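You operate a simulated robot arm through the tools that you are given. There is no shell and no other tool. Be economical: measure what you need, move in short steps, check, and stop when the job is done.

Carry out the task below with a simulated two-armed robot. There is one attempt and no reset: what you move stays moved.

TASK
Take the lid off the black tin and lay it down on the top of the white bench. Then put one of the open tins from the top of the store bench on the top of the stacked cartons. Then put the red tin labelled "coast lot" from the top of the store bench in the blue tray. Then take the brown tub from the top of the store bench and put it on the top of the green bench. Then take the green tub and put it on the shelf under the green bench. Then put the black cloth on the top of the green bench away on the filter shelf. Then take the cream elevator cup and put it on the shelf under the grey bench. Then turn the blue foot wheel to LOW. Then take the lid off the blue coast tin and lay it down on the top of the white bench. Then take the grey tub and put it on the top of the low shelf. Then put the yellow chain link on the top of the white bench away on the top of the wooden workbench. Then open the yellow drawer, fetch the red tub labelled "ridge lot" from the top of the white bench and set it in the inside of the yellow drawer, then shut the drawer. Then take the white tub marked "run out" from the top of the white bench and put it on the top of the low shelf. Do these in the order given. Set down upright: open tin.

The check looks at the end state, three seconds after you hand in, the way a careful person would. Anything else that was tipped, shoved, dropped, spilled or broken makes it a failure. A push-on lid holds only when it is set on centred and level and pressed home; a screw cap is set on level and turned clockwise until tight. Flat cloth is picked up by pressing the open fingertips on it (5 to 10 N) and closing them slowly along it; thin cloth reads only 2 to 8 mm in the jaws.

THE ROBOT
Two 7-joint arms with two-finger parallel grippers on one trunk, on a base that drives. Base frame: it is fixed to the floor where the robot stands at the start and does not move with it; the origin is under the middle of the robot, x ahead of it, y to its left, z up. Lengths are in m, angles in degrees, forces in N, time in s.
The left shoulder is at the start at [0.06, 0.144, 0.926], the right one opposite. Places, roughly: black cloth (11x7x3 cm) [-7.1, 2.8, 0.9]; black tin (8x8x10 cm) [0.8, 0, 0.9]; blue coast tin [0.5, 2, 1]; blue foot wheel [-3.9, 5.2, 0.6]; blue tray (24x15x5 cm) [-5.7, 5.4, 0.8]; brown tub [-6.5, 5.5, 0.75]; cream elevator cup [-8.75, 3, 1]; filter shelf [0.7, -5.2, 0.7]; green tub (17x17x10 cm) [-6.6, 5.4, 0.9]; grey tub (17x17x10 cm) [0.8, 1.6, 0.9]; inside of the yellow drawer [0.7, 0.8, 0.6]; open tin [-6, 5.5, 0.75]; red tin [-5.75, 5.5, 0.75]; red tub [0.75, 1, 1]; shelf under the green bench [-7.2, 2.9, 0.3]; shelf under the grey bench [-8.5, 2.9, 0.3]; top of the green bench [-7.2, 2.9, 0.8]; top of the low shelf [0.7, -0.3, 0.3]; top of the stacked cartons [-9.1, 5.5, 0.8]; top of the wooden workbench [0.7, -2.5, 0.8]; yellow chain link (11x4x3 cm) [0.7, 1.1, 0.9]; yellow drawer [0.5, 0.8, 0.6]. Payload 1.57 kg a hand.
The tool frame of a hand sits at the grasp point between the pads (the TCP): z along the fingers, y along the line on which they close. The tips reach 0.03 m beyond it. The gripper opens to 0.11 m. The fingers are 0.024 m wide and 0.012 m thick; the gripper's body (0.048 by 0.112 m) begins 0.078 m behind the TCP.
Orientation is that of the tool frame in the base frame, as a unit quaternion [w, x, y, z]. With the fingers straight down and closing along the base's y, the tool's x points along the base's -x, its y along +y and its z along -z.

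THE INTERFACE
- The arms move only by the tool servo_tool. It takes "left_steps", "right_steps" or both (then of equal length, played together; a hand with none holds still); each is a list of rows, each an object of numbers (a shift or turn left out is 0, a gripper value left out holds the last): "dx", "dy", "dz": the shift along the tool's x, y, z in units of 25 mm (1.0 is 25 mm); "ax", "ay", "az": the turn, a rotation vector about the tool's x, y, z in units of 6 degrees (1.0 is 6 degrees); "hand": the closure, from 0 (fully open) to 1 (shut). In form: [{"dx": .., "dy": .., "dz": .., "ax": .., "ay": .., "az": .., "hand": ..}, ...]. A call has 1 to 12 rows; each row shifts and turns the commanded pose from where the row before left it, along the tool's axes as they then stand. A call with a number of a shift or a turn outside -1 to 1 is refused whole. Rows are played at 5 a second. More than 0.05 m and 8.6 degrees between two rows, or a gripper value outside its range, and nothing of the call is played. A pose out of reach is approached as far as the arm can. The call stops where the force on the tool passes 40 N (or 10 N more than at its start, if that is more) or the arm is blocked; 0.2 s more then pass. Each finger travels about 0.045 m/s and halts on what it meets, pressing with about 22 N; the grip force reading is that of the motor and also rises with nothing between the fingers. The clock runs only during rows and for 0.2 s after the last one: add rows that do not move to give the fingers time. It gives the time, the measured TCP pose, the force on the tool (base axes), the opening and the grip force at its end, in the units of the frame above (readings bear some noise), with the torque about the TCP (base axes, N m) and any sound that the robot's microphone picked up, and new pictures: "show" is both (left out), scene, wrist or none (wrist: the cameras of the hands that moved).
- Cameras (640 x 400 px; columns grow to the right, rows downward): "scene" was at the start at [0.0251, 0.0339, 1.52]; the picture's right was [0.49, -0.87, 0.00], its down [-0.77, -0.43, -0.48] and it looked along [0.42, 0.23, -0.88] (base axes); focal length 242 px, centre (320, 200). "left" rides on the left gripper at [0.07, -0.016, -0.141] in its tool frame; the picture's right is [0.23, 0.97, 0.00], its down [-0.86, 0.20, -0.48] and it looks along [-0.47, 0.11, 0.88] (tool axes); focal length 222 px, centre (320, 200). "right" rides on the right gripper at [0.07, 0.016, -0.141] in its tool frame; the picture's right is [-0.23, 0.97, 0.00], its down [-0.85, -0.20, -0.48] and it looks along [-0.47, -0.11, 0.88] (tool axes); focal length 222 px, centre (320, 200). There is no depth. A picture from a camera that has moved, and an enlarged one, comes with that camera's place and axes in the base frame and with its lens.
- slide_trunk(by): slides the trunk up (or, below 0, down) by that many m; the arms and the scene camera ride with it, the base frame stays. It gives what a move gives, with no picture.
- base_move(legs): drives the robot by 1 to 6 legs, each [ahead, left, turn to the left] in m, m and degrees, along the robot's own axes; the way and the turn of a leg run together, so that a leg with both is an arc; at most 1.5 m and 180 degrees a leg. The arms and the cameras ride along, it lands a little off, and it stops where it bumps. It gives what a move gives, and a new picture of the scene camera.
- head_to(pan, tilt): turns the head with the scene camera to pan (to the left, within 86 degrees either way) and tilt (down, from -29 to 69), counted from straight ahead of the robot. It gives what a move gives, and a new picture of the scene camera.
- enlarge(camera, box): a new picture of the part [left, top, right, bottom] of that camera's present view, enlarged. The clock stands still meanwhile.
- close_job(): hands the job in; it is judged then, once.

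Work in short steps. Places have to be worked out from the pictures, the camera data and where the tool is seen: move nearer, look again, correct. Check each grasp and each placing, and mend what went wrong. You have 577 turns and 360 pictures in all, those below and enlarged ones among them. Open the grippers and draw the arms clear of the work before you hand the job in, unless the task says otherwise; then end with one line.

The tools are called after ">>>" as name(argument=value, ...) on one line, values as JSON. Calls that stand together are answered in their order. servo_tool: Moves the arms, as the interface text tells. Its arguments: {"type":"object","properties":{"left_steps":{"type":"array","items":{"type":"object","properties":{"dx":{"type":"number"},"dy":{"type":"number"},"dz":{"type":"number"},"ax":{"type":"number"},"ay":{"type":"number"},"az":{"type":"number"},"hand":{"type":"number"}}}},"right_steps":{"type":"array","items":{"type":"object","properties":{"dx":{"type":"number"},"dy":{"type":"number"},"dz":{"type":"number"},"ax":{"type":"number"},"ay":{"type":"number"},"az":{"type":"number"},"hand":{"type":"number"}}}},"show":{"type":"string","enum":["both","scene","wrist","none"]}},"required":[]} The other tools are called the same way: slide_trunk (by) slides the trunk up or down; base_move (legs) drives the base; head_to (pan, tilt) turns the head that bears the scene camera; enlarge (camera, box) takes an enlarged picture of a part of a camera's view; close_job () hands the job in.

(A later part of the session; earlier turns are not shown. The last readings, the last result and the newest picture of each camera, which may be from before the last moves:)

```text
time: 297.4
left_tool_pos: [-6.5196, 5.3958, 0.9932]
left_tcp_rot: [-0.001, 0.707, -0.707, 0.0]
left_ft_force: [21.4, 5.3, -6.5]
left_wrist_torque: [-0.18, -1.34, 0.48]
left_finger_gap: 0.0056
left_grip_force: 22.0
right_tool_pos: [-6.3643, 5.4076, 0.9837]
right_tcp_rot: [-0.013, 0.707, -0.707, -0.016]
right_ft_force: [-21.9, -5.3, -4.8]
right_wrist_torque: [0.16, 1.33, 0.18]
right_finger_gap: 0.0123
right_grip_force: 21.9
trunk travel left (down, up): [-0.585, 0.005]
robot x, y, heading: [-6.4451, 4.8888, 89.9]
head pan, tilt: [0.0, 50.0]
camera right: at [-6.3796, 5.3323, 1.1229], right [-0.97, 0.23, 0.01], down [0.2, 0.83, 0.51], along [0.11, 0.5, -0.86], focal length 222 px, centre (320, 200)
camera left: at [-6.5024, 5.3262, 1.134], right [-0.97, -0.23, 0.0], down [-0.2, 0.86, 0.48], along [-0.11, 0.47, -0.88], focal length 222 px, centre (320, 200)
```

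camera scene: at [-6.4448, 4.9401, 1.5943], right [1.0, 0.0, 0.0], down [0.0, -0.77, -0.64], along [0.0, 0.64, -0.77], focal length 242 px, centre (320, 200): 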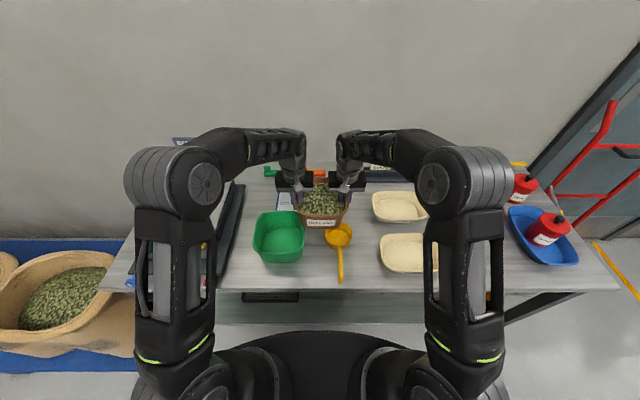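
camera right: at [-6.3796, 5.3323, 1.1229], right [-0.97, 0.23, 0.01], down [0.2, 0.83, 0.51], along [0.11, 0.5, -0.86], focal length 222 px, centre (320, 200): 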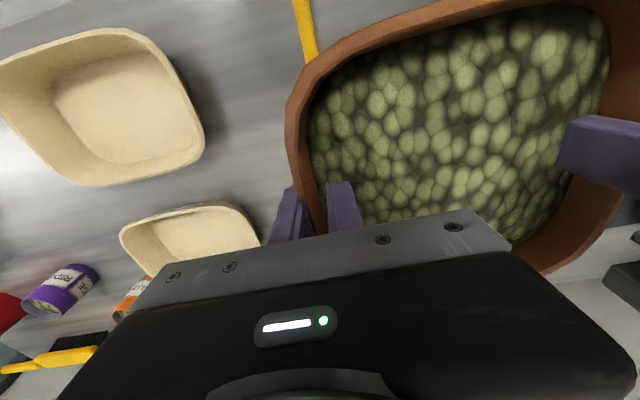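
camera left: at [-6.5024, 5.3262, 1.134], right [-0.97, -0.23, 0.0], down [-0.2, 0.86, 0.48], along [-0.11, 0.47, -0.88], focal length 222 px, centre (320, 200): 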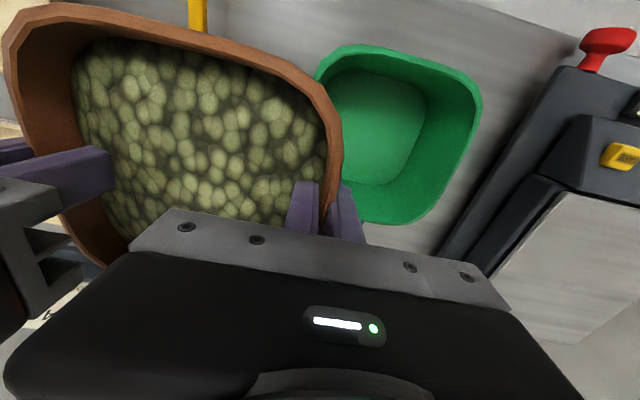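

Stable. I back off, strafe left to face the green bench's rear side, and turn around.

>>> servo_tool(left_steps=[{"dy": -0.1}, {}], right_steps=[{"dy": 0.1}, {}], show="none")

>>> base_move(legs=[[-0.6, 0, 0], [0, 0.8, 0], [0, 0, 90], [0, 0, 90]])

>>> head_to(pan=0, tilt=35)

```text
time: 298.0
left_tool_pos: [-6.5192, 5.397, 0.9921]
left_tcp_rot: [0.001, 0.708, -0.706, 0.0]
left_ft_force: [10.2, 3.6, -6.3]
left_wrist_torque: [-0.08, -1.35, 0.43]
left_finger_gap: 0.0056
left_grip_force: 22.2
right_tool_pos: [-6.3647, 5.4062, 0.9853]
right_tcp_rot: [0.015, -0.707, 0.707, 0.015]
right_ft_force: [-9.8, -3.7, -4.9]
right_wrist_torque: [0.09, 1.35, 0.11]
right_finger_gap: 0.0125
right_grip_force: 21.3
trunk travel left (down, up): [-0.585, 0.005]
robot x, y, heading: [-6.4423, 4.8917, 90.1]
head pan, tilt: [0.0, 50.0]
```

```text
time: 312.7
left_tool_pos: [-7.1665, 3.799, 0.9911]
left_tcp_rot: [0.0, 0.714, 0.7, 0.0]
left_ft_force: [22.7, -0.8, -4.0]
left_wrist_torque: [0.03, 1.4, 0.47]
left_finger_gap: 0.0053
left_grip_force: 22.1
right_tool_pos: [-7.32, 3.7934, 0.9847]
right_tcp_rot: [0.015, 0.715, 0.699, -0.015]
right_ft_force: [-21.4, 1.6, -6.9]
right_wrist_torque: [-0.02, -1.3, -0.11]
right_finger_gap: 0.0131
right_grip_force: 21.3
trunk travel left (down, up): [-0.585, 0.005]
robot x, y, heading: [-7.2331, 4.3094, -91.6]
head pan, tilt: [0.0, 50.0]
camera scene: at [-7.2333, 4.2622, 1.5942], right [-1.0, 0.02, 0.0], down [0.02, 0.77, -0.64], along [-0.01, -0.64, -0.77], focal length 242 px, centre (320, 200)
```

scene: 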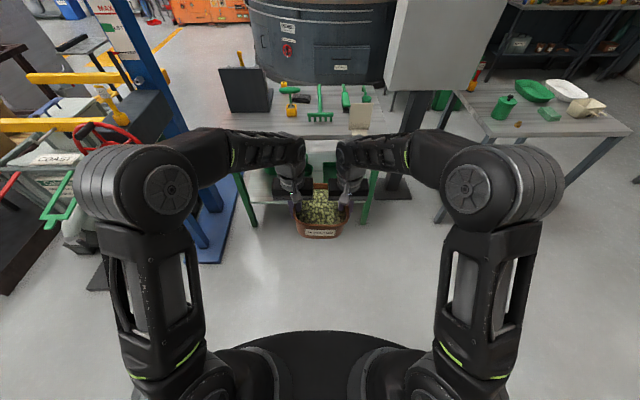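

```text
time: 313.5
left_tool_pos: [-7.166, 3.7998, 0.9925]
left_tcp_rot: [0.0, 0.714, 0.701, 0.001]
left_ft_force: [1.3, -2.2, -5.5]
left_wrist_torque: [0.26, 1.34, 0.53]
left_finger_gap: 0.0052
left_grip_force: 21.8
right_tool_pos: [-7.3199, 3.7932, 0.9834]
right_tcp_rot: [0.014, 0.715, 0.699, -0.014]
right_ft_force: [-0.7, 2.7, -4.7]
right_wrist_torque: [-0.17, -1.34, -0.15]
right_finger_gap: 0.0129
right_grip_force: 22.5
trunk travel left (down, up): [-0.585, 0.005]
robot x, y, heading: [-7.2326, 4.3083, -91.0]
head pan, tilt: [0.0, 35.0]
camera scene: at [-7.2337, 4.2511, 1.6158], right [-1.0, 0.02, 0.0], down [0.01, 0.57, -0.82], along [-0.02, -0.82, -0.57], focal length 242 px, centre (320, 200)
```

scene: 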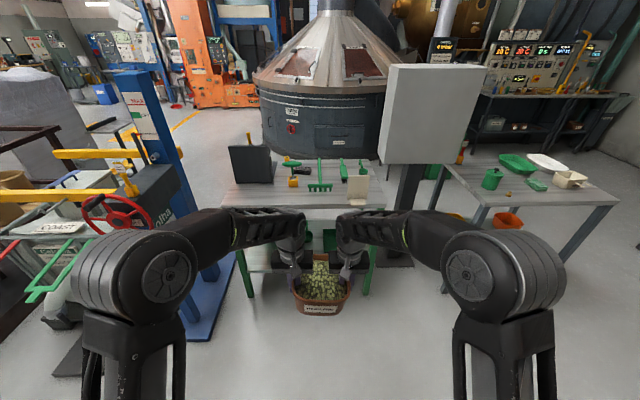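

I zoom in on the green bench top to find a free spot.

>>> enlarge(camera="scene", box=[200, 120, 420, 250])

```text
2.91 times, centred on (310, 185) of scene
camera zoom: at [-7.2337, 4.2511, 1.6158], right [-1.0, 0.02, 0.0], down [0.01, 0.57, -0.82], along [-0.02, -0.82, -0.57], focal length 705 px, centre (349, 244)
```

zoom: 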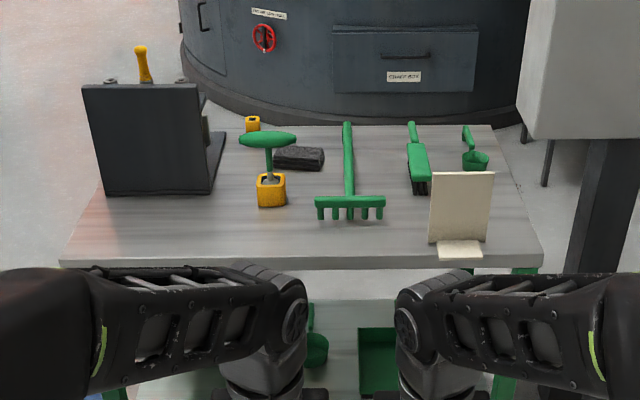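

Free area on the bench's north edge around (−6.94, 3.05). I strafe 0.3 m left and approach.

>>> base_move(legs=[[0, 0.3, 1], [0.58, 0, 0]])

>>> enlarge(camera="scene", box=[200, 150, 480, 350])

```text
time: 318.4
left_tool_pos: [-6.8504, 3.2245, 0.991]
left_tcp_rot: [0.0, 0.702, 0.712, 0.002]
left_ft_force: [3.2, -2.4, -5.7]
left_wrist_torque: [0.02, 1.34, 0.49]
left_finger_gap: 0.005
left_grip_force: 22.0
right_tool_pos: [-7.0046, 3.2136, 0.9841]
right_tcp_rot: [0.015, 0.704, 0.71, -0.014]
right_ft_force: [-2.3, 3.2, -6.3]
right_wrist_torque: [0.05, -1.3, -0.08]
right_finger_gap: 0.013
right_grip_force: 22.0
trunk travel left (down, up): [-0.585, 0.005]
robot x, y, heading: [-6.9302, 3.7292, -89.3]
head pan, tilt: [0.0, 35.0]
camera scene: at [-6.932, 3.6738, 1.6159], right [-1.0, -0.01, 0.0], down [-0.01, 0.57, -0.82], along [0.01, -0.82, -0.57], focal length 242 px, centre (320, 200)
```

scene: 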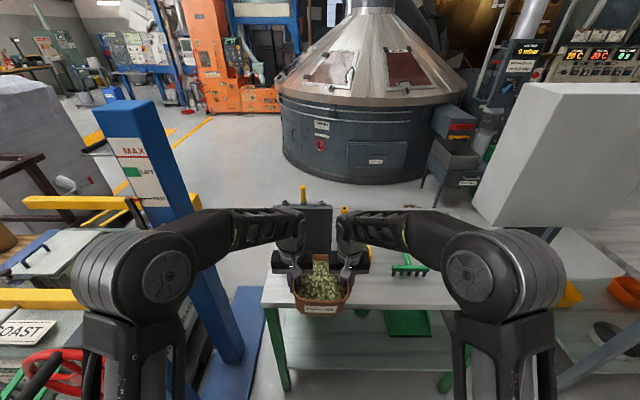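

```text
2.00 times, centred on (340, 250) of scene
camera zoom: at [-6.932, 3.6738, 1.6159], right [-1.0, -0.01, 0.0], down [-0.01, 0.57, -0.82], along [0.01, -0.82, -0.57], focal length 484 px, centre (280, 100)
```

zoom: 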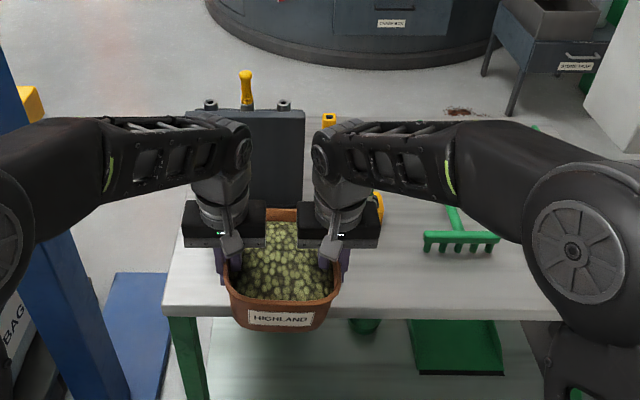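

Clear space between the stand and the edge. I move both hands forward 0.13 m, then lower.

>>> servo_tool(left_steps=[{"dx": -0.6}, {"dx": -0.8}, {"dx": -0.8}, {"dx": -0.8}, {"dx": -0.8}, {"dx": -0.8}, {"dx": -0.6}, {}, {"dz": 0.5}, {"dz": 0.5}, {"dz": 0.5}, {}], right_steps=[{"dx": -0.6}, {"dx": -0.8}, {"dx": -0.8}, {"dx": -0.8}, {"dx": -0.8}, {"dx": -0.8}, {"dx": -0.6}, {}, {"dz": 0.5}, {"dz": 0.5}, {"dz": 0.5}, {}], show="scene")

>>> enlarge(camera="scene", box=[200, 150, 480, 350])

```text
time: 321.0
left_tool_pos: [-6.8487, 3.0943, 0.9563]
left_tcp_rot: [0.0, 0.702, 0.712, 0.0]
left_ft_force: [7.3, -2.3, -4.7]
left_wrist_torque: [-0.54, 1.37, 0.55]
left_finger_gap: 0.007
left_grip_force: 21.6
right_tool_pos: [-7.0032, 3.084, 0.9511]
right_tcp_rot: [0.014, 0.704, 0.71, -0.014]
right_ft_force: [-6.3, 4.2, -5.5]
right_wrist_torque: [0.58, -1.32, 0.01]
right_finger_gap: 0.011
right_grip_force: 22.0
trunk travel left (down, up): [-0.585, 0.005]
robot x, y, heading: [-6.9302, 3.7322, -89.1]
head pan, tilt: [0.0, 35.0]
camera scene: at [-6.932, 3.6748, 1.6159], right [-1.0, -0.01, 0.0], down [-0.01, 0.57, -0.82], along [0.01, -0.82, -0.57], focal length 242 px, centre (320, 200)
```

scene: 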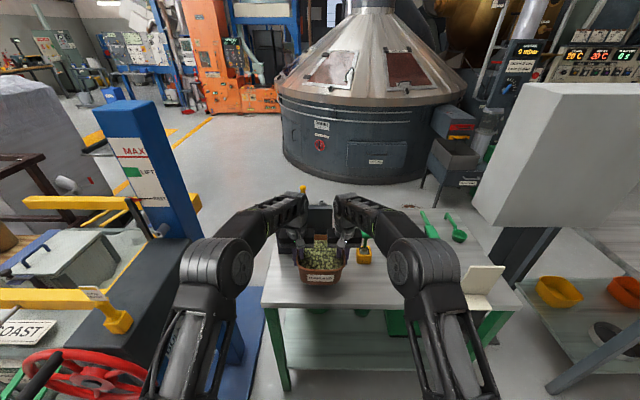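

```text
2.00 times, centred on (340, 250) of scene
camera zoom: at [-6.932, 3.6748, 1.6159], right [-1.0, -0.01, 0.0], down [-0.01, 0.57, -0.82], along [0.01, -0.82, -0.57], focal length 484 px, centre (280, 100)
```

zoom: 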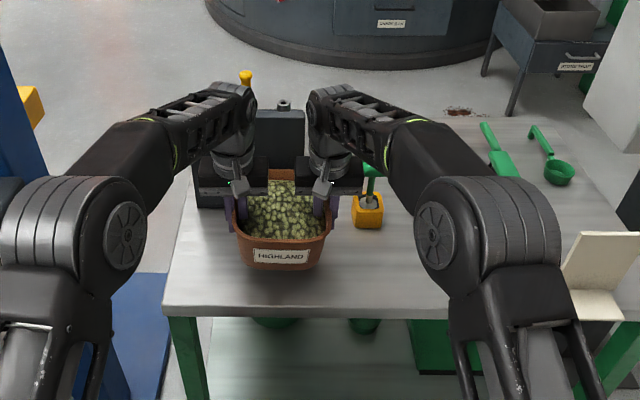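

Position is good. I lower in small steps until the bench takes the load.

>>> servo_tool(left_steps=[{"dz": 0.4}, {"dz": 0.4}, {"dz": 0.3}, {"dz": 0.2}, {"dz": 0.2}, {"dz": 0.2}, {"dz": 0.2}, {"dz": 0.2}], right_steps=[{"dz": 0.4}, {"dz": 0.4}, {"dz": 0.3}, {"dz": 0.2}, {"dz": 0.2}, {"dz": 0.2}, {"dz": 0.2}, {"dz": 0.2}], show="none")

```text
time: 322.8
left_tool_pos: [-6.8462, 3.0986, 0.9109]
left_tcp_rot: [0.003, 0.702, 0.712, -0.003]
left_ft_force: [10.3, -3.1, 19.7]
left_wrist_torque: [-0.05, 1.39, 0.51]
left_finger_gap: 0.0099
left_grip_force: 21.7
right_tool_pos: [-7.002, 3.0813, 0.9058]
right_tcp_rot: [0.02, 0.703, 0.71, -0.018]
right_ft_force: [-3.6, -2.0, 32.7]
right_wrist_torque: [0.96, -1.32, 0.33]
right_finger_gap: 0.0098
right_grip_force: 22.2
trunk travel left (down, up): [-0.585, 0.005]
robot x, y, heading: [-6.929, 3.7318, -89.0]
head pan, tilt: [0.0, 35.0]
```

The tub rests on the bench. I relieve the pressure, open both hands and rise.

>>> servo_tool(left_steps=[{"dz": -0.12}, {"hand": 0.55}, {}, {}, {"dz": -0.5}, {"dz": -1}, {"dz": -1}, {"dz": -1}, {"dz": -0.8}, {"dx": 0.5}, {"dx": 1}, {"dx": 1}], right_steps=[{"dz": -0.12}, {"hand": 0.55}, {}, {}, {"dz": -0.5}, {"dz": -1}, {"dz": -1}, {"dz": -1}, {"dz": -0.8}, {"dx": 0.5}, {"dx": 1}, {"dx": 1}], show="scene")

>>> enlarge(camera="scene", box=[200, 150, 480, 350])

```text
time: 325.4
left_tool_pos: [-6.8473, 3.1595, 1.0142]
left_tcp_rot: [0.001, 0.702, 0.712, 0.001]
left_ft_force: [-0.5, -0.1, -0.1]
left_wrist_torque: [0.0, 0.02, 0.0]
left_finger_gap: 0.0496
left_grip_force: 0.2
right_tool_pos: [-7.0033, 3.1479, 1.0071]
right_tcp_rot: [0.014, 0.704, 0.71, -0.015]
right_ft_force: [-0.4, -0.3, -0.5]
right_wrist_torque: [-0.01, 0.04, 0.0]
right_finger_gap: 0.0494
right_grip_force: 0.1
trunk travel left (down, up): [-0.585, 0.005]
robot x, y, heading: [-6.9307, 3.7314, -89.5]
head pan, tilt: [0.0, 35.0]
camera scene: at [-6.9321, 3.6768, 1.616], right [-1.0, -0.01, 0.0], down [-0.01, 0.57, -0.82], along [0.01, -0.82, -0.57], focal length 242 px, centre (320, 200)
```

scene: 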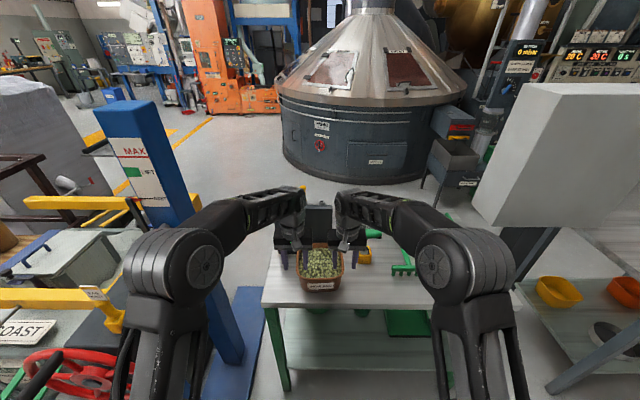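

```text
2.00 times, centred on (340, 250) of scene
camera zoom: at [-6.9321, 3.6768, 1.616], right [-1.0, -0.01, 0.0], down [-0.01, 0.57, -0.82], along [0.01, -0.82, -0.57], focal length 484 px, centre (280, 100)
```

zoom: 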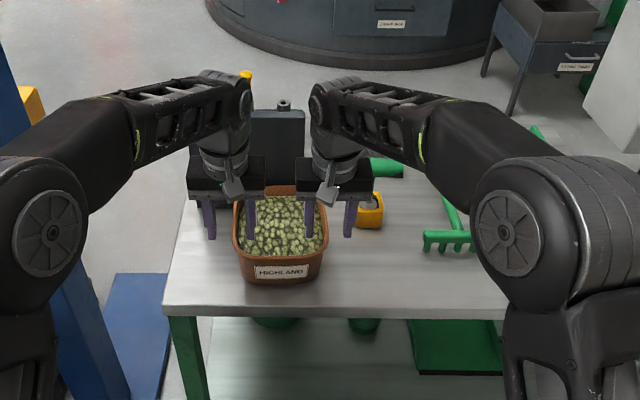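

Brown tub sits well. I back off and look at the lower shelf for the green tub's place.

>>> base_move(legs=[[-0.57, 0, 0]])

>>> enlarge(camera="scene", box=[220, 160, 440, 300])

```text
time: 328.7
left_tool_pos: [-6.8534, 3.7383, 1.0139]
left_tcp_rot: [0.0, 0.702, 0.712, 0.001]
left_ft_force: [-0.1, 0.4, 1.1]
left_wrist_torque: [-0.04, -0.01, 0.03]
left_finger_gap: 0.0497
left_grip_force: 0.1
right_tool_pos: [-7.0097, 3.7265, 1.0069]
right_tcp_rot: [0.014, 0.703, 0.711, -0.014]
right_ft_force: [0.6, 0.4, 0.7]
right_wrist_torque: [0.0, -0.01, 0.01]
right_finger_gap: 0.0495
right_grip_force: 0.0
trunk travel left (down, up): [-0.585, 0.005]
robot x, y, heading: [-6.9389, 4.3093, -89.3]
head pan, tilt: [0.0, 35.0]
camera scene: at [-6.9387, 4.2551, 1.616], right [-1.0, -0.01, 0.0], down [-0.01, 0.57, -0.82], along [0.01, -0.82, -0.57], focal length 242 px, centre (320, 200)
```

scene: 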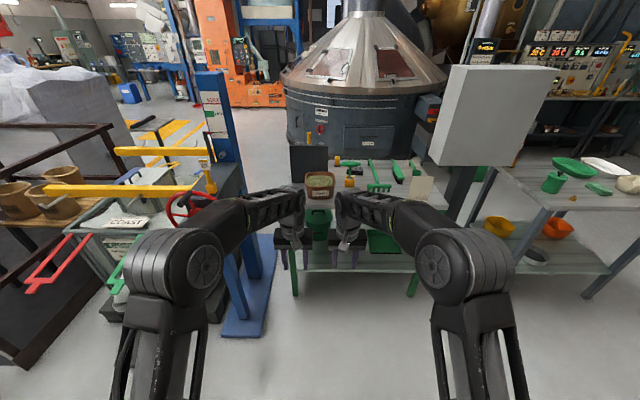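

```text
2.86 times, centred on (330, 230) of scene
camera zoom: at [-6.9387, 4.2551, 1.616], right [-1.0, -0.01, 0.0], down [-0.01, 0.57, -0.82], along [0.01, -0.82, -0.57], focal length 692 px, centre (291, 114)
```

zoom: 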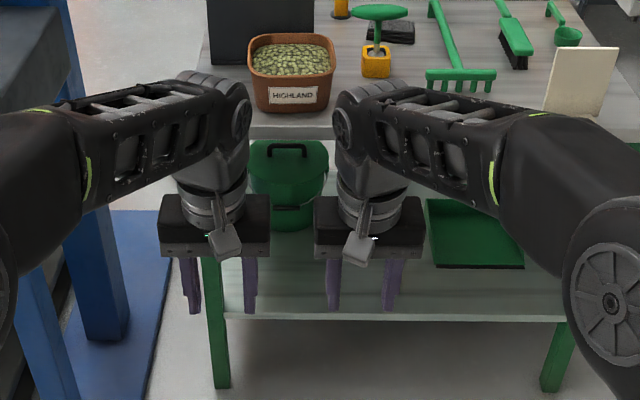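

Shelf has a bucket, scoop and dustpan, with a free strip along the north edge. I turn back to the store bench for the green tub.

>>> base_move(legs=[[0, 0, 90], [0, 0, 90], [0, -0.36, 0], [0.45, 0, 0]])

>>> head_to(pan=0, tilt=50)

```text
time: 340.9
left_tool_pos: [-6.6575, 5.334, 1.0148]
left_tcp_rot: [0.001, 0.71, -0.705, -0.001]
left_ft_force: [-0.3, 0.2, -0.2]
left_wrist_torque: [0.01, -0.01, 0.02]
left_finger_gap: 0.0494
left_grip_force: 0.1
right_tool_pos: [-6.5025, 5.3433, 1.006]
right_tcp_rot: [-0.014, 0.707, -0.706, -0.014]
right_ft_force: [-0.3, 0.6, 0.2]
right_wrist_torque: [0.01, 0.0, -0.01]
right_finger_gap: 0.0492
right_grip_force: 0.1
trunk travel left (down, up): [-0.585, 0.005]
robot x, y, heading: [-6.5801, 4.7617, 90.1]
head pan, tilt: [0.0, 35.0]
camera scene: at [-6.5806, 4.8201, 1.6159], right [1.0, 0.0, 0.0], down [0.0, -0.57, -0.82], along [0.0, 0.82, -0.57], focal length 242 px, centre (320, 200)
```

scene: 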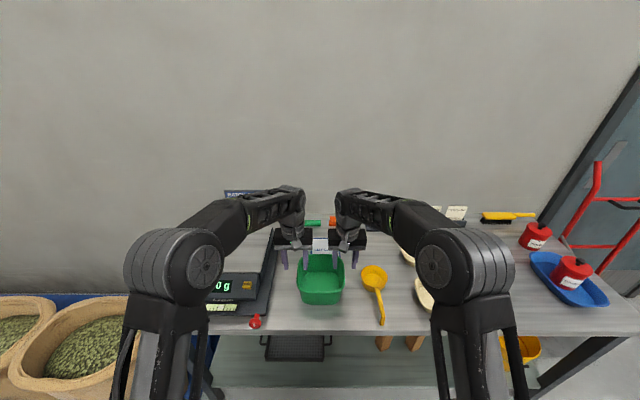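

```text
time: 341.7
left_tool_pos: [-6.6575, 5.3341, 1.0135]
left_tcp_rot: [0.001, 0.709, -0.705, 0.0]
left_ft_force: [0.1, 0.0, 0.5]
left_wrist_torque: [-0.02, -0.04, 0.02]
left_finger_gap: 0.0497
left_grip_force: 0.1
right_tool_pos: [-6.5012, 5.3434, 1.0065]
right_tcp_rot: [-0.014, 0.708, -0.706, -0.014]
right_ft_force: [-0.5, 0.2, -0.7]
right_wrist_torque: [-0.01, -0.01, -0.02]
right_finger_gap: 0.0495
right_grip_force: 0.0
trunk travel left (down, up): [-0.585, 0.005]
robot x, y, heading: [-6.5817, 4.7607, 90.1]
head pan, tilt: [0.0, 50.0]
camera scene: at [-6.5805, 4.8081, 1.5943], right [1.0, 0.0, 0.0], down [0.0, -0.77, -0.64], along [0.0, 0.64, -0.77], focal length 242 px, centre (320, 200)
```

scene: 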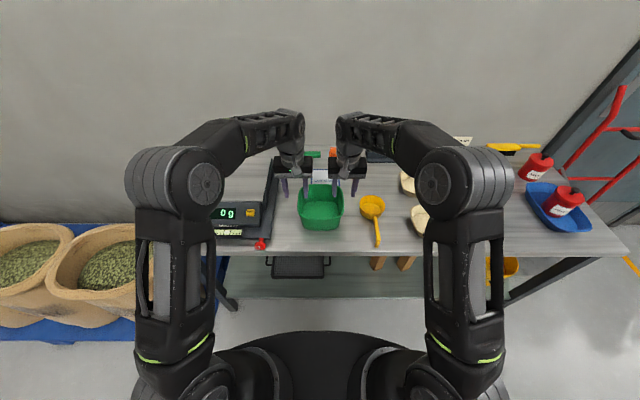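

I look through the wrist cameras to fix the green tub's walls.

>>> servo_tool(left_steps=[{"dy": 0.1, "hand": 0.35}, {}], right_steps=[{"dy": -0.4, "hand": 0.35}, {}], show="wrist")

```text
time: 342.3
left_tool_pos: [-6.6604, 5.3342, 1.0146]
left_tcp_rot: [0.001, 0.709, -0.705, 0.0]
left_ft_force: [0.5, 0.8, 0.5]
left_wrist_torque: [0.0, 0.01, -0.01]
left_finger_gap: 0.0715
left_grip_force: 0.1
right_tool_pos: [-6.4919, 5.3435, 1.0069]
right_tcp_rot: [-0.015, 0.708, -0.706, -0.015]
right_ft_force: [-0.4, -0.3, -0.5]
right_wrist_torque: [0.0, 0.0, -0.02]
right_finger_gap: 0.0717
right_grip_force: 0.0
trunk travel left (down, up): [-0.585, 0.005]
robot x, y, heading: [-6.5768, 4.7606, 90.1]
head pan, tilt: [0.0, 50.0]
camera right: at [-6.5075, 5.2691, 1.145], right [-0.97, 0.23, 0.01], down [0.2, 0.83, 0.51], along [0.11, 0.5, -0.86], focal length 222 px, centre (320, 200)
camera left: at [-6.644, 5.2629, 1.156], right [-0.97, -0.23, 0.0], down [-0.2, 0.85, 0.48], along [-0.11, 0.47, -0.88], focal length 222 px, centre (320, 200)
```

right: 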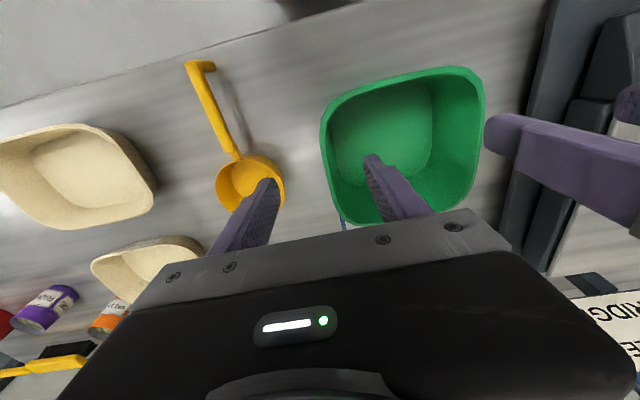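
left: 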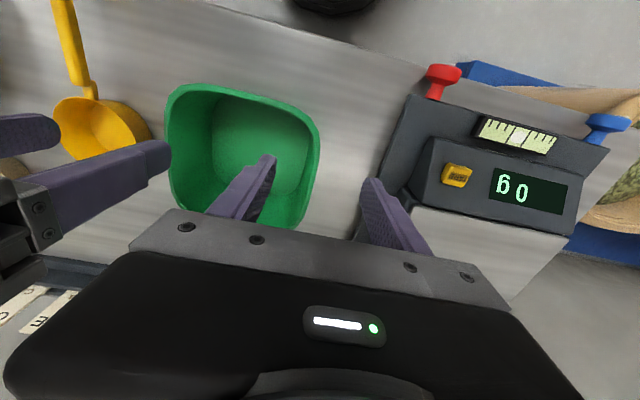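

Walls at x≈−6.657 and −6.497; hands are aligned. I move to y≈5.38 and lower to pinch.

>>> servo_tool(left_steps=[{"dx": -0.9}, {"dx": -0.9}, {"dz": 1}, {"dz": 1}, {"dz": 1}, {"dz": 0.7}, {"dz": 0.5}, {"dz": 0.4}, {}], right_steps=[{"dx": -0.8}, {"dx": -0.7}, {"dz": 1}, {"dz": 1}, {"dz": 1}, {"dz": 0.5}, {"dz": 0.4}, {"dz": 0.4}, {}], show="wrist")

```text
time: 344.3
left_tool_pos: [-6.6603, 5.3767, 0.8997]
left_tcp_rot: [0.001, 0.709, -0.705, -0.001]
left_ft_force: [0.1, -0.2, -0.2]
left_wrist_torque: [0.02, 0.04, -0.01]
left_finger_gap: 0.0715
left_grip_force: 0.1
right_tool_pos: [-6.4893, 5.3849, 0.9]
right_tcp_rot: [0.014, -0.707, 0.707, 0.015]
right_ft_force: [0.4, -0.6, 0.6]
right_wrist_torque: [0.02, -0.01, -0.02]
right_finger_gap: 0.0715
right_grip_force: 0.1
trunk travel left (down, up): [-0.585, 0.005]
robot x, y, heading: [-6.5776, 4.7594, 90.3]
head pan, tilt: [0.0, 50.0]
camera right: at [-6.5062, 5.3098, 1.0389], right [-0.97, 0.23, 0.01], down [0.2, 0.83, 0.51], along [0.11, 0.5, -0.86], focal length 222 px, centre (320, 200)
camera left: at [-6.6433, 5.3066, 1.0408], right [-0.97, -0.23, 0.0], down [-0.2, 0.85, 0.48], along [-0.11, 0.47, -0.88], focal length 222 px, centre (320, 200)
```

right: 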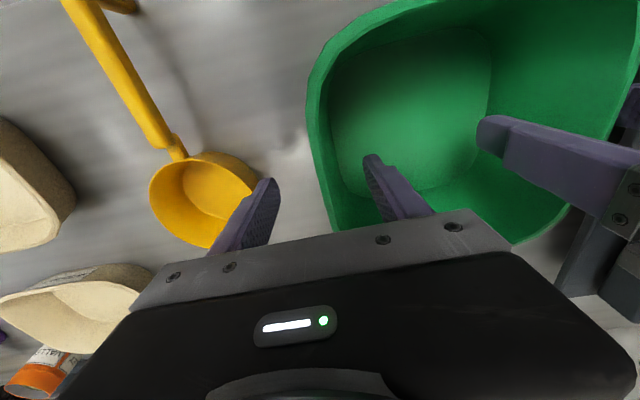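
left: 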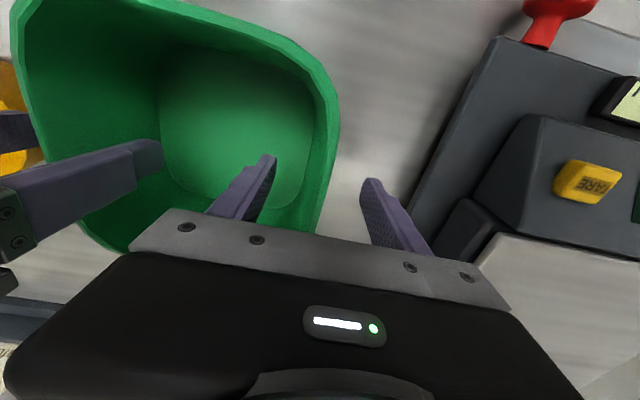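

Scoop is near the right outer finger, so I narrow the fingers first, then lower 15 mm and close.

>>> servo_tool(left_steps=[{"hand": 0.6}, {}, {"dz": 0.3}, {"dz": 0.3}, {"hand": 1.0}, {}, {}, {}], right_steps=[{"hand": 0.6}, {}, {"dz": 0.3}, {"dz": 0.3}, {"hand": 1.0}, {}, {}, {}], show="wrist")

```text
time: 346.1
left_tool_pos: [-6.6548, 5.3759, 0.8843]
left_tcp_rot: [0.003, -0.707, 0.707, -0.002]
left_ft_force: [33.3, 2.8, -0.5]
left_wrist_torque: [-0.1, -1.3, -0.15]
left_finger_gap: 0.0074
left_grip_force: 21.6
right_tool_pos: [-6.4983, 5.3861, 0.8859]
right_tcp_rot: [-0.011, 0.709, -0.705, -0.019]
right_ft_force: [-32.8, -2.5, 0.2]
right_wrist_torque: [0.06, 1.32, 0.35]
right_finger_gap: 0.0076
right_grip_force: 21.9
trunk travel left (down, up): [-0.585, 0.005]
robot x, y, heading: [-6.5796, 4.7592, 90.3]
head pan, tilt: [0.0, 50.0]
camera right: at [-6.5123, 5.3096, 1.0247], right [-0.97, 0.22, 0.02], down [0.2, 0.84, 0.51], along [0.1, 0.5, -0.86], focal length 222 px, centre (320, 200)
camera left: at [-6.6385, 5.3058, 1.0267], right [-0.97, -0.23, -0.01], down [-0.21, 0.85, 0.48], along [-0.1, 0.47, -0.88], focal length 222 px, centre (320, 200)
```

right: 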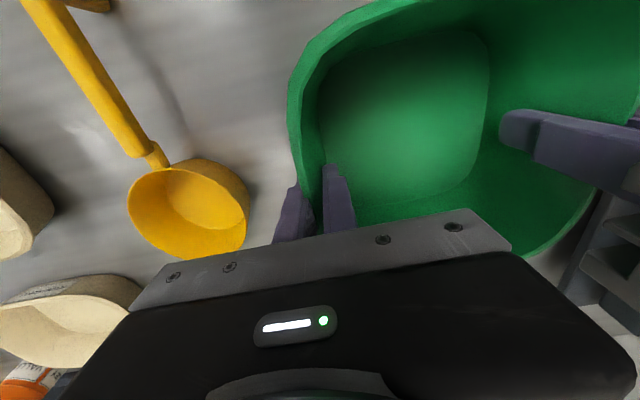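
left: 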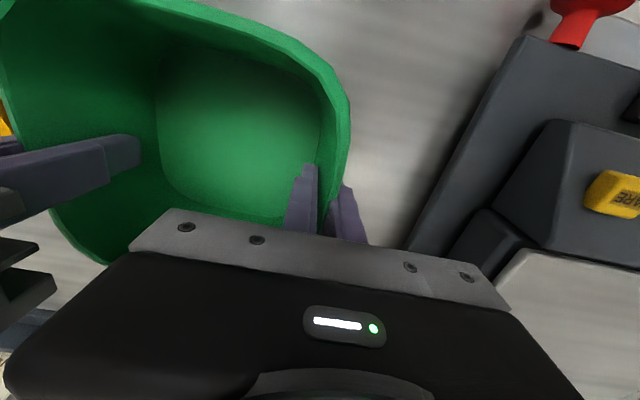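

Gripped; I move hands inward ~4-5 mm to relax, then lift.

>>> servo_tool(left_steps=[{"dy": -0.15}, {}, {"dz": -0.5}, {"dz": -0.5}, {"dz": -0.8}, {"dz": -0.8}, {"dz": -0.8}, {"dz": -0.8}, {"dz": -0.4}, {}], right_steps=[{"dy": 0.25}, {}, {"dz": -0.5}, {"dz": -0.5}, {"dz": -0.8}, {"dz": -0.8}, {"dz": -0.8}, {"dz": -0.8}, {"dz": -0.4}, {}], show="scene")

```text
time: 348.3
left_tool_pos: [-6.6558, 5.3776, 0.9981]
left_tcp_rot: [0.0, 0.708, -0.706, 0.002]
left_ft_force: [17.6, -5.8, -0.1]
left_wrist_torque: [-0.81, -1.26, -0.53]
left_finger_gap: 0.0089
left_grip_force: 22.1
right_tool_pos: [-6.5003, 5.3795, 1.0021]
right_tcp_rot: [-0.014, 0.707, -0.707, -0.015]
right_ft_force: [-19.7, 5.9, -0.5]
right_wrist_torque: [0.87, 1.27, -0.31]
right_finger_gap: 0.0069
right_grip_force: 21.7
trunk travel left (down, up): [-0.585, 0.005]
robot x, y, heading: [-6.5796, 4.7576, 90.0]
head pan, tilt: [0.0, 50.0]
camera scene: at [-6.5805, 4.8084, 1.5942], right [1.0, 0.0, 0.0], down [0.0, -0.77, -0.64], along [0.0, 0.64, -0.77], focal length 242 px, centre (320, 200)
```

scene: 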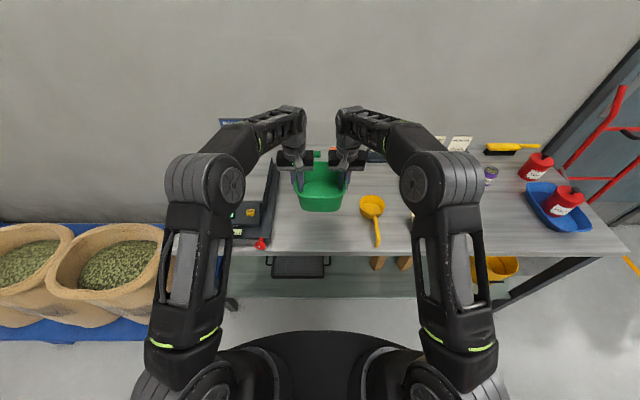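

Lifted. I draw back, strafe left, and turn to the green bench.

>>> servo_tool(left_steps=[{"dx": 0.8}, {"dx": 0.8}, {"dx": 0.8}, {"dx": 0.8}, {"dx": 0.8}, {}], right_steps=[{"dx": 0.8}, {"dx": 0.8}, {"dx": 0.8}, {"dx": 0.8}, {"dx": 0.8}, {}], show="none")

>>> base_move(legs=[[-0.45, 0, 0], [0, 0.6, 0], [0, 0, 90], [0, 0, 90]])

>>> slide_trunk(by=-0.35)

>>> head_to(pan=0, tilt=32)

```text
time: 349.7
left_tool_pos: [-6.6539, 5.2774, 1.0016]
left_tcp_rot: [-0.001, 0.709, -0.705, 0.001]
left_ft_force: [21.8, -4.0, -1.2]
left_wrist_torque: [0.02, -1.29, -0.42]
left_finger_gap: 0.0061
left_grip_force: 22.3
right_tool_pos: [-6.499, 5.2812, 0.996]
right_tcp_rot: [-0.014, 0.707, -0.707, -0.015]
right_ft_force: [-21.8, 4.3, -0.4]
right_wrist_torque: [-0.12, 1.32, -0.21]
right_finger_gap: 0.0099
right_grip_force: 22.8
trunk travel left (down, up): [-0.585, 0.005]
robot x, y, heading: [-6.5801, 4.7571, 90.1]
head pan, tilt: [0.0, 50.0]
```

```text
time: 363.0
left_tool_pos: [-7.1248, 3.8052, 1.0006]
left_tcp_rot: [-0.001, 0.71, 0.704, 0.0]
left_ft_force: [-21.2, 4.2, -1.1]
left_wrist_torque: [0.11, 1.31, -0.47]
left_finger_gap: 0.0062
left_grip_force: 21.8
right_tool_pos: [-7.2796, 3.8032, 0.9978]
right_tcp_rot: [0.016, 0.711, 0.703, -0.015]
right_ft_force: [22.4, -3.0, 0.5]
right_wrist_torque: [-0.07, -1.29, -0.19]
right_finger_gap: 0.0096
right_grip_force: 22.5
trunk travel left (down, up): [-0.585, 0.005]
robot x, y, heading: [-7.1957, 4.3241, -90.5]
head pan, tilt: [0.0, 50.0]
camera scene: at [-7.1961, 4.2784, 1.5942], right [-1.0, 0.01, 0.0], down [0.01, 0.77, -0.64], along [-0.01, -0.64, -0.77], focal length 242 px, centre (320, 200)
```

scene: 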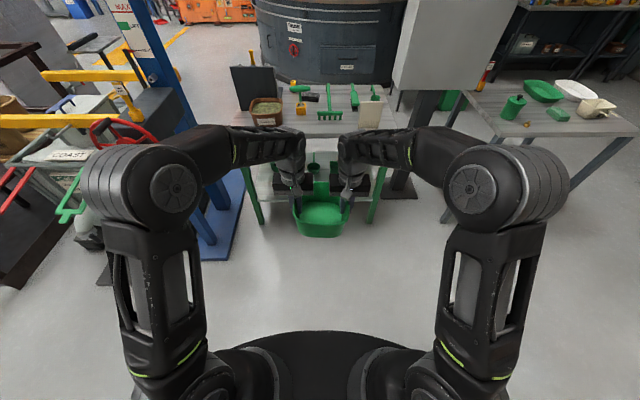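

```text
time: 366.5
left_tool_pos: [-7.1246, 3.8048, 0.6514]
left_tcp_rot: [-0.001, 0.71, 0.705, 0.0]
left_ft_force: [-1.3, 3.5, -1.3]
left_wrist_torque: [0.12, 1.28, -0.3]
left_finger_gap: 0.0059
left_grip_force: 22.5
right_tool_pos: [-7.2811, 3.8037, 0.6473]
right_tcp_rot: [0.016, 0.711, 0.703, -0.013]
right_ft_force: [1.6, -2.1, -1.1]
right_wrist_torque: [-0.12, -1.25, -0.13]
right_finger_gap: 0.0096
right_grip_force: 22.3
trunk travel left (down, up): [-0.235, 0.355]
robot x, y, heading: [-7.1924, 4.3266, -90.4]
head pan, tilt: [0.0, 50.0]
```

```text
time: 367.3
left_tool_pos: [-7.1249, 3.8038, 0.6505]
left_tcp_rot: [-0.002, 0.71, 0.704, 0.0]
left_ft_force: [-1.9, 1.8, 0.2]
left_wrist_torque: [0.04, 1.28, -0.29]
left_finger_gap: 0.0057
left_grip_force: 21.7
right_tool_pos: [-7.2813, 3.8029, 0.6473]
right_tcp_rot: [0.016, 0.711, 0.703, -0.013]
right_ft_force: [1.2, -2.8, -1.9]
right_wrist_torque: [-0.02, -1.23, -0.11]
right_finger_gap: 0.0095
right_grip_force: 21.9
trunk travel left (down, up): [-0.235, 0.355]
robot x, y, heading: [-7.192, 4.3247, -90.4]
head pan, tilt: [0.0, 32.0]
camera scene: at [-7.1964, 4.2659, 1.2705], right [-1.0, 0.01, 0.0], down [0.0, 0.53, -0.85], along [-0.01, -0.85, -0.53], focal length 242 px, centre (320, 200)
```

scene: 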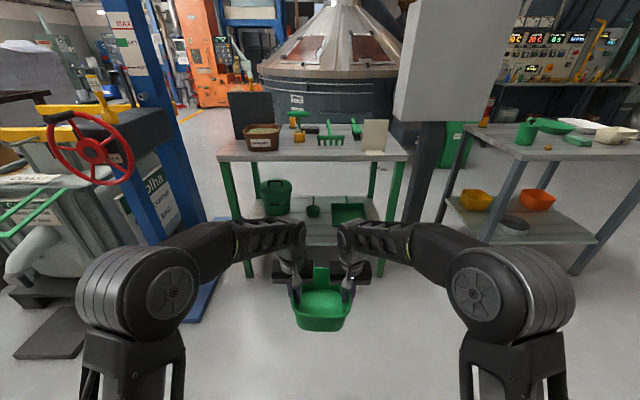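

Good view of the shelf now; zoom in.

>>> enlarge(camera="scene", box=[200, 130, 420, 350])

```text
1.82 times, centred on (310, 240) of scene
camera zoom: at [-7.1964, 4.2659, 1.2705], right [-1.0, 0.01, 0.0], down [0.0, 0.53, -0.85], along [-0.01, -0.85, -0.53], focal length 440 px, centre (338, 127)
```

zoom: 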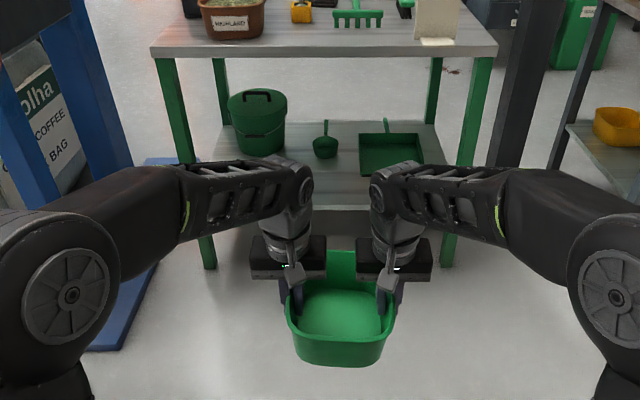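

Free place at about (−7.12, 3.08) in front of the scoop. I lower the trunk fully and approach.

>>> slide_trunk(by=-0.235)

>>> base_move(legs=[[0, 0.085, 0.4], [0.5, 0, 0]])

>>> head_to(pan=0, tilt=42)

```text
time: 369.7
left_tool_pos: [-7.1259, 3.8063, 0.4155]
left_tcp_rot: [-0.001, 0.71, 0.704, 0.0]
left_ft_force: [-2.2, 2.0, -1.2]
left_wrist_torque: [0.02, 1.27, -0.34]
left_finger_gap: 0.0057
left_grip_force: 21.9
right_tool_pos: [-7.2804, 3.8016, 0.4126]
right_tcp_rot: [0.016, 0.71, 0.703, -0.014]
right_ft_force: [3.3, -1.7, -1.2]
right_wrist_torque: [-0.02, -1.23, -0.1]
right_finger_gap: 0.0098
right_grip_force: 22.2
trunk travel left (down, up): [0.0, 0.59]
robot x, y, heading: [-7.1924, 4.3199, -90.5]
head pan, tilt: [0.0, 32.0]
```

```text
time: 373.4
left_tool_pos: [-7.0352, 3.2961, 0.4165]
left_tcp_rot: [-0.001, 0.707, 0.708, 0.0]
left_ft_force: [-2.8, 2.1, -0.3]
left_wrist_torque: [0.04, 1.27, -0.31]
left_finger_gap: 0.0059
left_grip_force: 22.0
right_tool_pos: [-7.1906, 3.2933, 0.412]
right_tcp_rot: [0.016, 0.708, 0.706, -0.013]
right_ft_force: [3.1, -2.6, -0.3]
right_wrist_torque: [-0.04, -1.23, -0.11]
right_finger_gap: 0.0095
right_grip_force: 21.8
trunk travel left (down, up): [0.0, 0.59]
robot x, y, heading: [-7.1115, 3.8138, -89.9]
head pan, tilt: [0.0, 32.0]
camera scene: at [-7.1115, 3.7567, 1.0356], right [-1.0, 0.0, 0.0], down [0.0, 0.53, -0.85], along [0.0, -0.85, -0.53], focal length 242 px, centre (320, 200)
```

scene: 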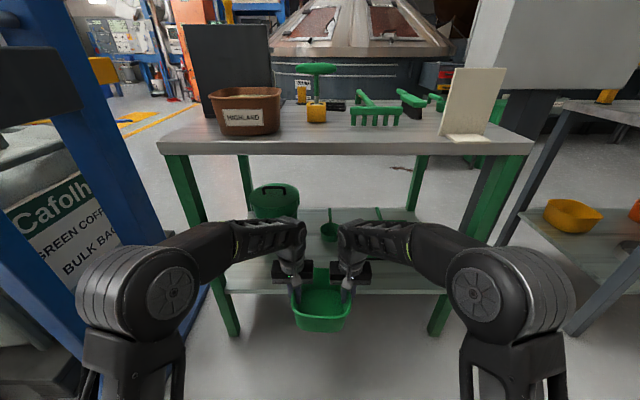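

```text
time: 374.1
left_tool_pos: [-7.0359, 3.2959, 0.4169]
left_tcp_rot: [-0.001, 0.707, 0.708, 0.0]
left_ft_force: [1.5, 1.7, 0.3]
left_wrist_torque: [-0.09, 1.28, -0.31]
left_finger_gap: 0.0058
left_grip_force: 21.8
right_tool_pos: [-7.1911, 3.293, 0.4113]
right_tcp_rot: [0.016, 0.707, 0.707, -0.013]
right_ft_force: [-0.9, -2.6, -0.8]
right_wrist_torque: [0.14, -1.22, -0.08]
right_finger_gap: 0.0094
right_grip_force: 21.9
trunk travel left (down, up): [0.0, 0.59]
robot x, y, heading: [-7.1112, 3.8155, -90.0]
head pan, tilt: [0.0, 42.0]
camera scene: at [-7.1115, 3.7626, 1.0205], right [-1.0, 0.0, 0.0], down [0.0, 0.67, -0.74], along [0.0, -0.74, -0.67], focal length 242 px, centre (320, 200)
```

scene: 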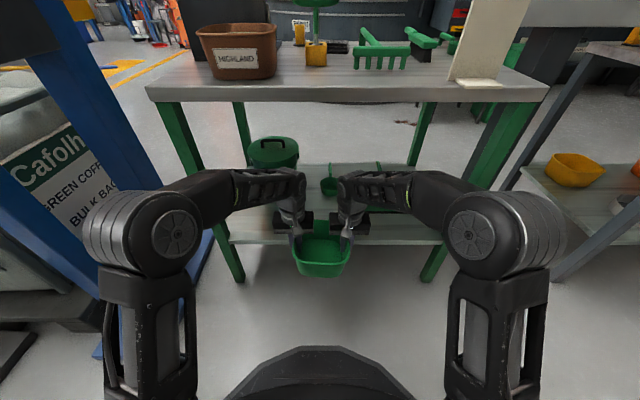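

Shelf surface z≈0.29; tub bottom clears it. I go ahead 0.12 m with the base and then 0.09 m with the arms.

>>> base_move(legs=[[0.12, 0, 0]])

>>> servo_tool(left_steps=[{"dx": -0.6}, {"dx": -0.6}, {"dx": -0.6}, {"dx": -0.6}, {"dx": -0.6}, {"dx": -0.6}, {}], right_steps=[{"dx": -0.6}, {"dx": -0.6}, {"dx": -0.6}, {"dx": -0.6}, {"dx": -0.6}, {"dx": -0.6}, {}], show="both")

```text
time: 375.4
left_tool_pos: [-7.0353, 3.1761, 0.4162]
left_tcp_rot: [-0.001, 0.707, 0.707, 0.0]
left_ft_force: [2.3, 2.0, -0.7]
left_wrist_torque: [0.21, 1.27, -0.33]
left_finger_gap: 0.0058
left_grip_force: 22.4
right_tool_pos: [-7.1925, 3.1719, 0.4122]
right_tcp_rot: [0.016, 0.708, 0.706, -0.014]
right_ft_force: [-0.8, -1.7, -0.9]
right_wrist_torque: [-0.2, -1.22, -0.06]
right_finger_gap: 0.0093
right_grip_force: 22.1
trunk travel left (down, up): [0.0, 0.59]
robot x, y, heading: [-7.1082, 3.6922, -90.1]
head pan, tilt: [0.0, 42.0]
camera scene: at [-7.1114, 3.6423, 1.0205], right [-1.0, 0.0, 0.0], down [0.0, 0.67, -0.74], along [0.0, -0.74, -0.67], focal length 242 px, centre (320, 200)
```

scene: 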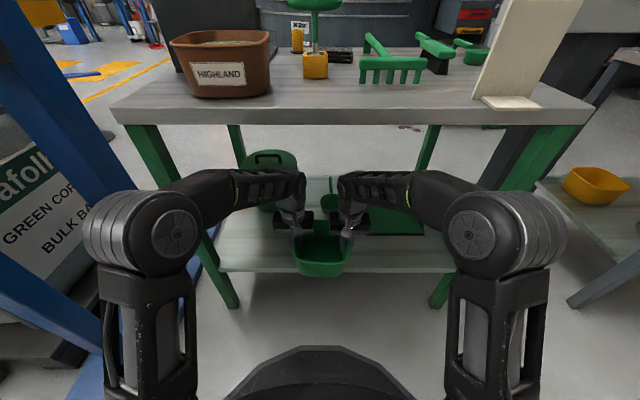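

```text
time: 376.9
left_tool_pos: [-7.0371, 3.0845, 0.4155]
left_tcp_rot: [0.0, 0.706, 0.709, 0.0]
left_ft_force: [1.1, 2.5, -0.3]
left_wrist_torque: [0.07, 1.27, -0.31]
left_finger_gap: 0.0067
left_grip_force: 22.3
right_tool_pos: [-7.192, 3.0822, 0.4144]
right_tcp_rot: [0.016, 0.707, 0.707, -0.013]
right_ft_force: [-0.6, -2.0, -0.1]
right_wrist_torque: [-0.06, -1.19, -0.11]
right_finger_gap: 0.0086
right_grip_force: 21.5
trunk travel left (down, up): [0.0, 0.59]
robot x, y, heading: [-7.1052, 3.6919, -89.7]
head pan, tilt: [0.0, 42.0]
camera scene: at [-7.1114, 3.6422, 1.0204], right [-1.0, 0.0, 0.0], down [0.0, 0.67, -0.74], along [0.0, -0.74, -0.67], focal length 242 px, centre (320, 200)
camera right: at [-7.1762, 3.159, 0.5532], right [0.97, -0.23, 0.01], down [-0.2, -0.83, 0.51], along [-0.11, -0.5, -0.86], focal length 222 px, centre (320, 200)
camera left: at [-7.053, 3.1545, 0.5576], right [0.97, 0.23, 0.0], down [0.2, -0.86, 0.48], along [0.11, -0.46, -0.88], focal length 222 px, centre (320, 200)
```

scene: 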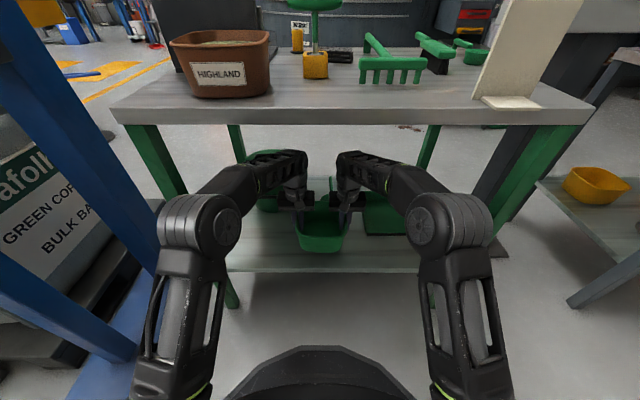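
right: 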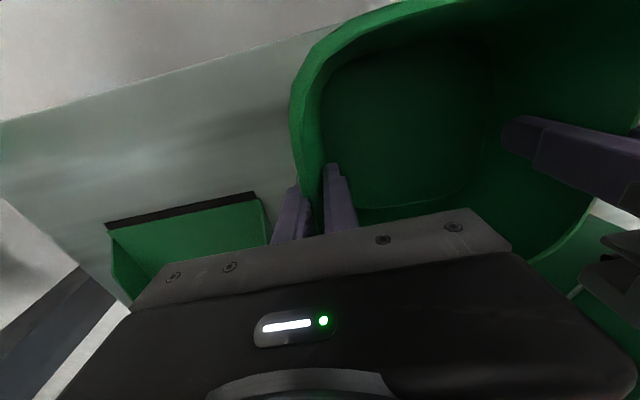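
left: 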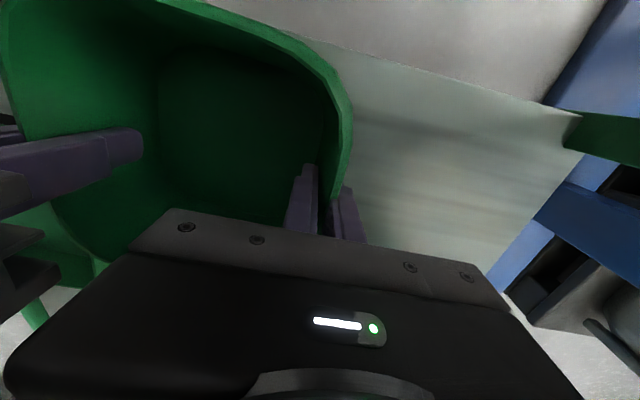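

I lower both hands gently until the tub touches the shelf.

>>> servo_tool(left_steps=[{"dz": 0.4}, {"dz": 0.3}, {"dz": 0.2}, {"dz": 0.2}, {"dz": 0.2}, {"dz": 0.2}, {"dz": 0.2}, {"dz": 0.2}], right_steps=[{"dz": 0.4}, {"dz": 0.3}, {"dz": 0.2}, {"dz": 0.2}, {"dz": 0.2}, {"dz": 0.2}, {"dz": 0.2}, {"dz": 0.2}], show="none")

```text
time: 378.8
left_tool_pos: [-7.036, 3.0863, 0.37]
left_tcp_rot: [-0.001, 0.707, 0.707, 0.0]
left_ft_force: [2.8, -0.7, 0.5]
left_wrist_torque: [-0.24, 1.27, -0.07]
left_finger_gap: 0.0069
left_grip_force: 22.2
right_tool_pos: [-7.1912, 3.0817, 0.369]
right_tcp_rot: [0.015, 0.708, 0.706, -0.014]
right_ft_force: [-3.8, 0.4, -1.7]
right_wrist_torque: [0.23, -1.19, 0.24]
right_finger_gap: 0.0084
right_grip_force: 21.9
trunk travel left (down, up): [0.0, 0.59]
robot x, y, heading: [-7.1097, 3.6958, -90.1]
head pan, tilt: [0.0, 42.0]
```

>>> servo_tool(left_steps=[{"dz": 0.2}, {"dz": 0.2}, {"dz": 0.2}, {"dz": 0.2}, {"dz": 0.2}, {"dz": 0.2}], right_steps=[{"dz": 0.2}, {"dz": 0.2}, {"dz": 0.2}, {"dz": 0.2}, {"dz": 0.2}, {"dz": 0.2}], show="scene")

```text
time: 380.1
left_tool_pos: [-7.0363, 3.0863, 0.3394]
left_tcp_rot: [-0.001, 0.706, 0.708, -0.002]
left_ft_force: [2.0, 0.1, 18.0]
left_wrist_torque: [-0.07, 1.86, -0.09]
left_finger_gap: 0.0101
left_grip_force: 22.3
right_tool_pos: [-7.1902, 3.0796, 0.3407]
right_tcp_rot: [0.018, 0.708, 0.706, -0.014]
right_ft_force: [3.9, -0.8, 18.2]
right_wrist_torque: [0.01, -1.8, 0.08]
right_finger_gap: 0.0097
right_grip_force: 22.0
trunk travel left (down, up): [0.0, 0.59]
robot x, y, heading: [-7.1101, 3.6979, -90.1]
head pan, tilt: [0.0, 42.0]
camera scene: at [-7.1112, 3.6445, 1.0205], right [-1.0, 0.0, 0.0], down [0.0, 0.67, -0.74], along [0.0, -0.74, -0.67], focal length 242 px, centre (320, 200)
```

scene: 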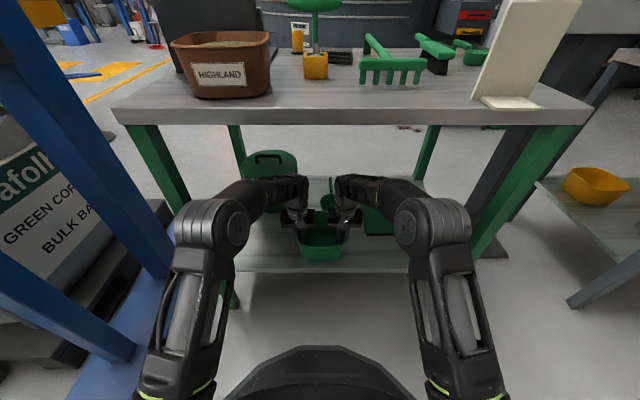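

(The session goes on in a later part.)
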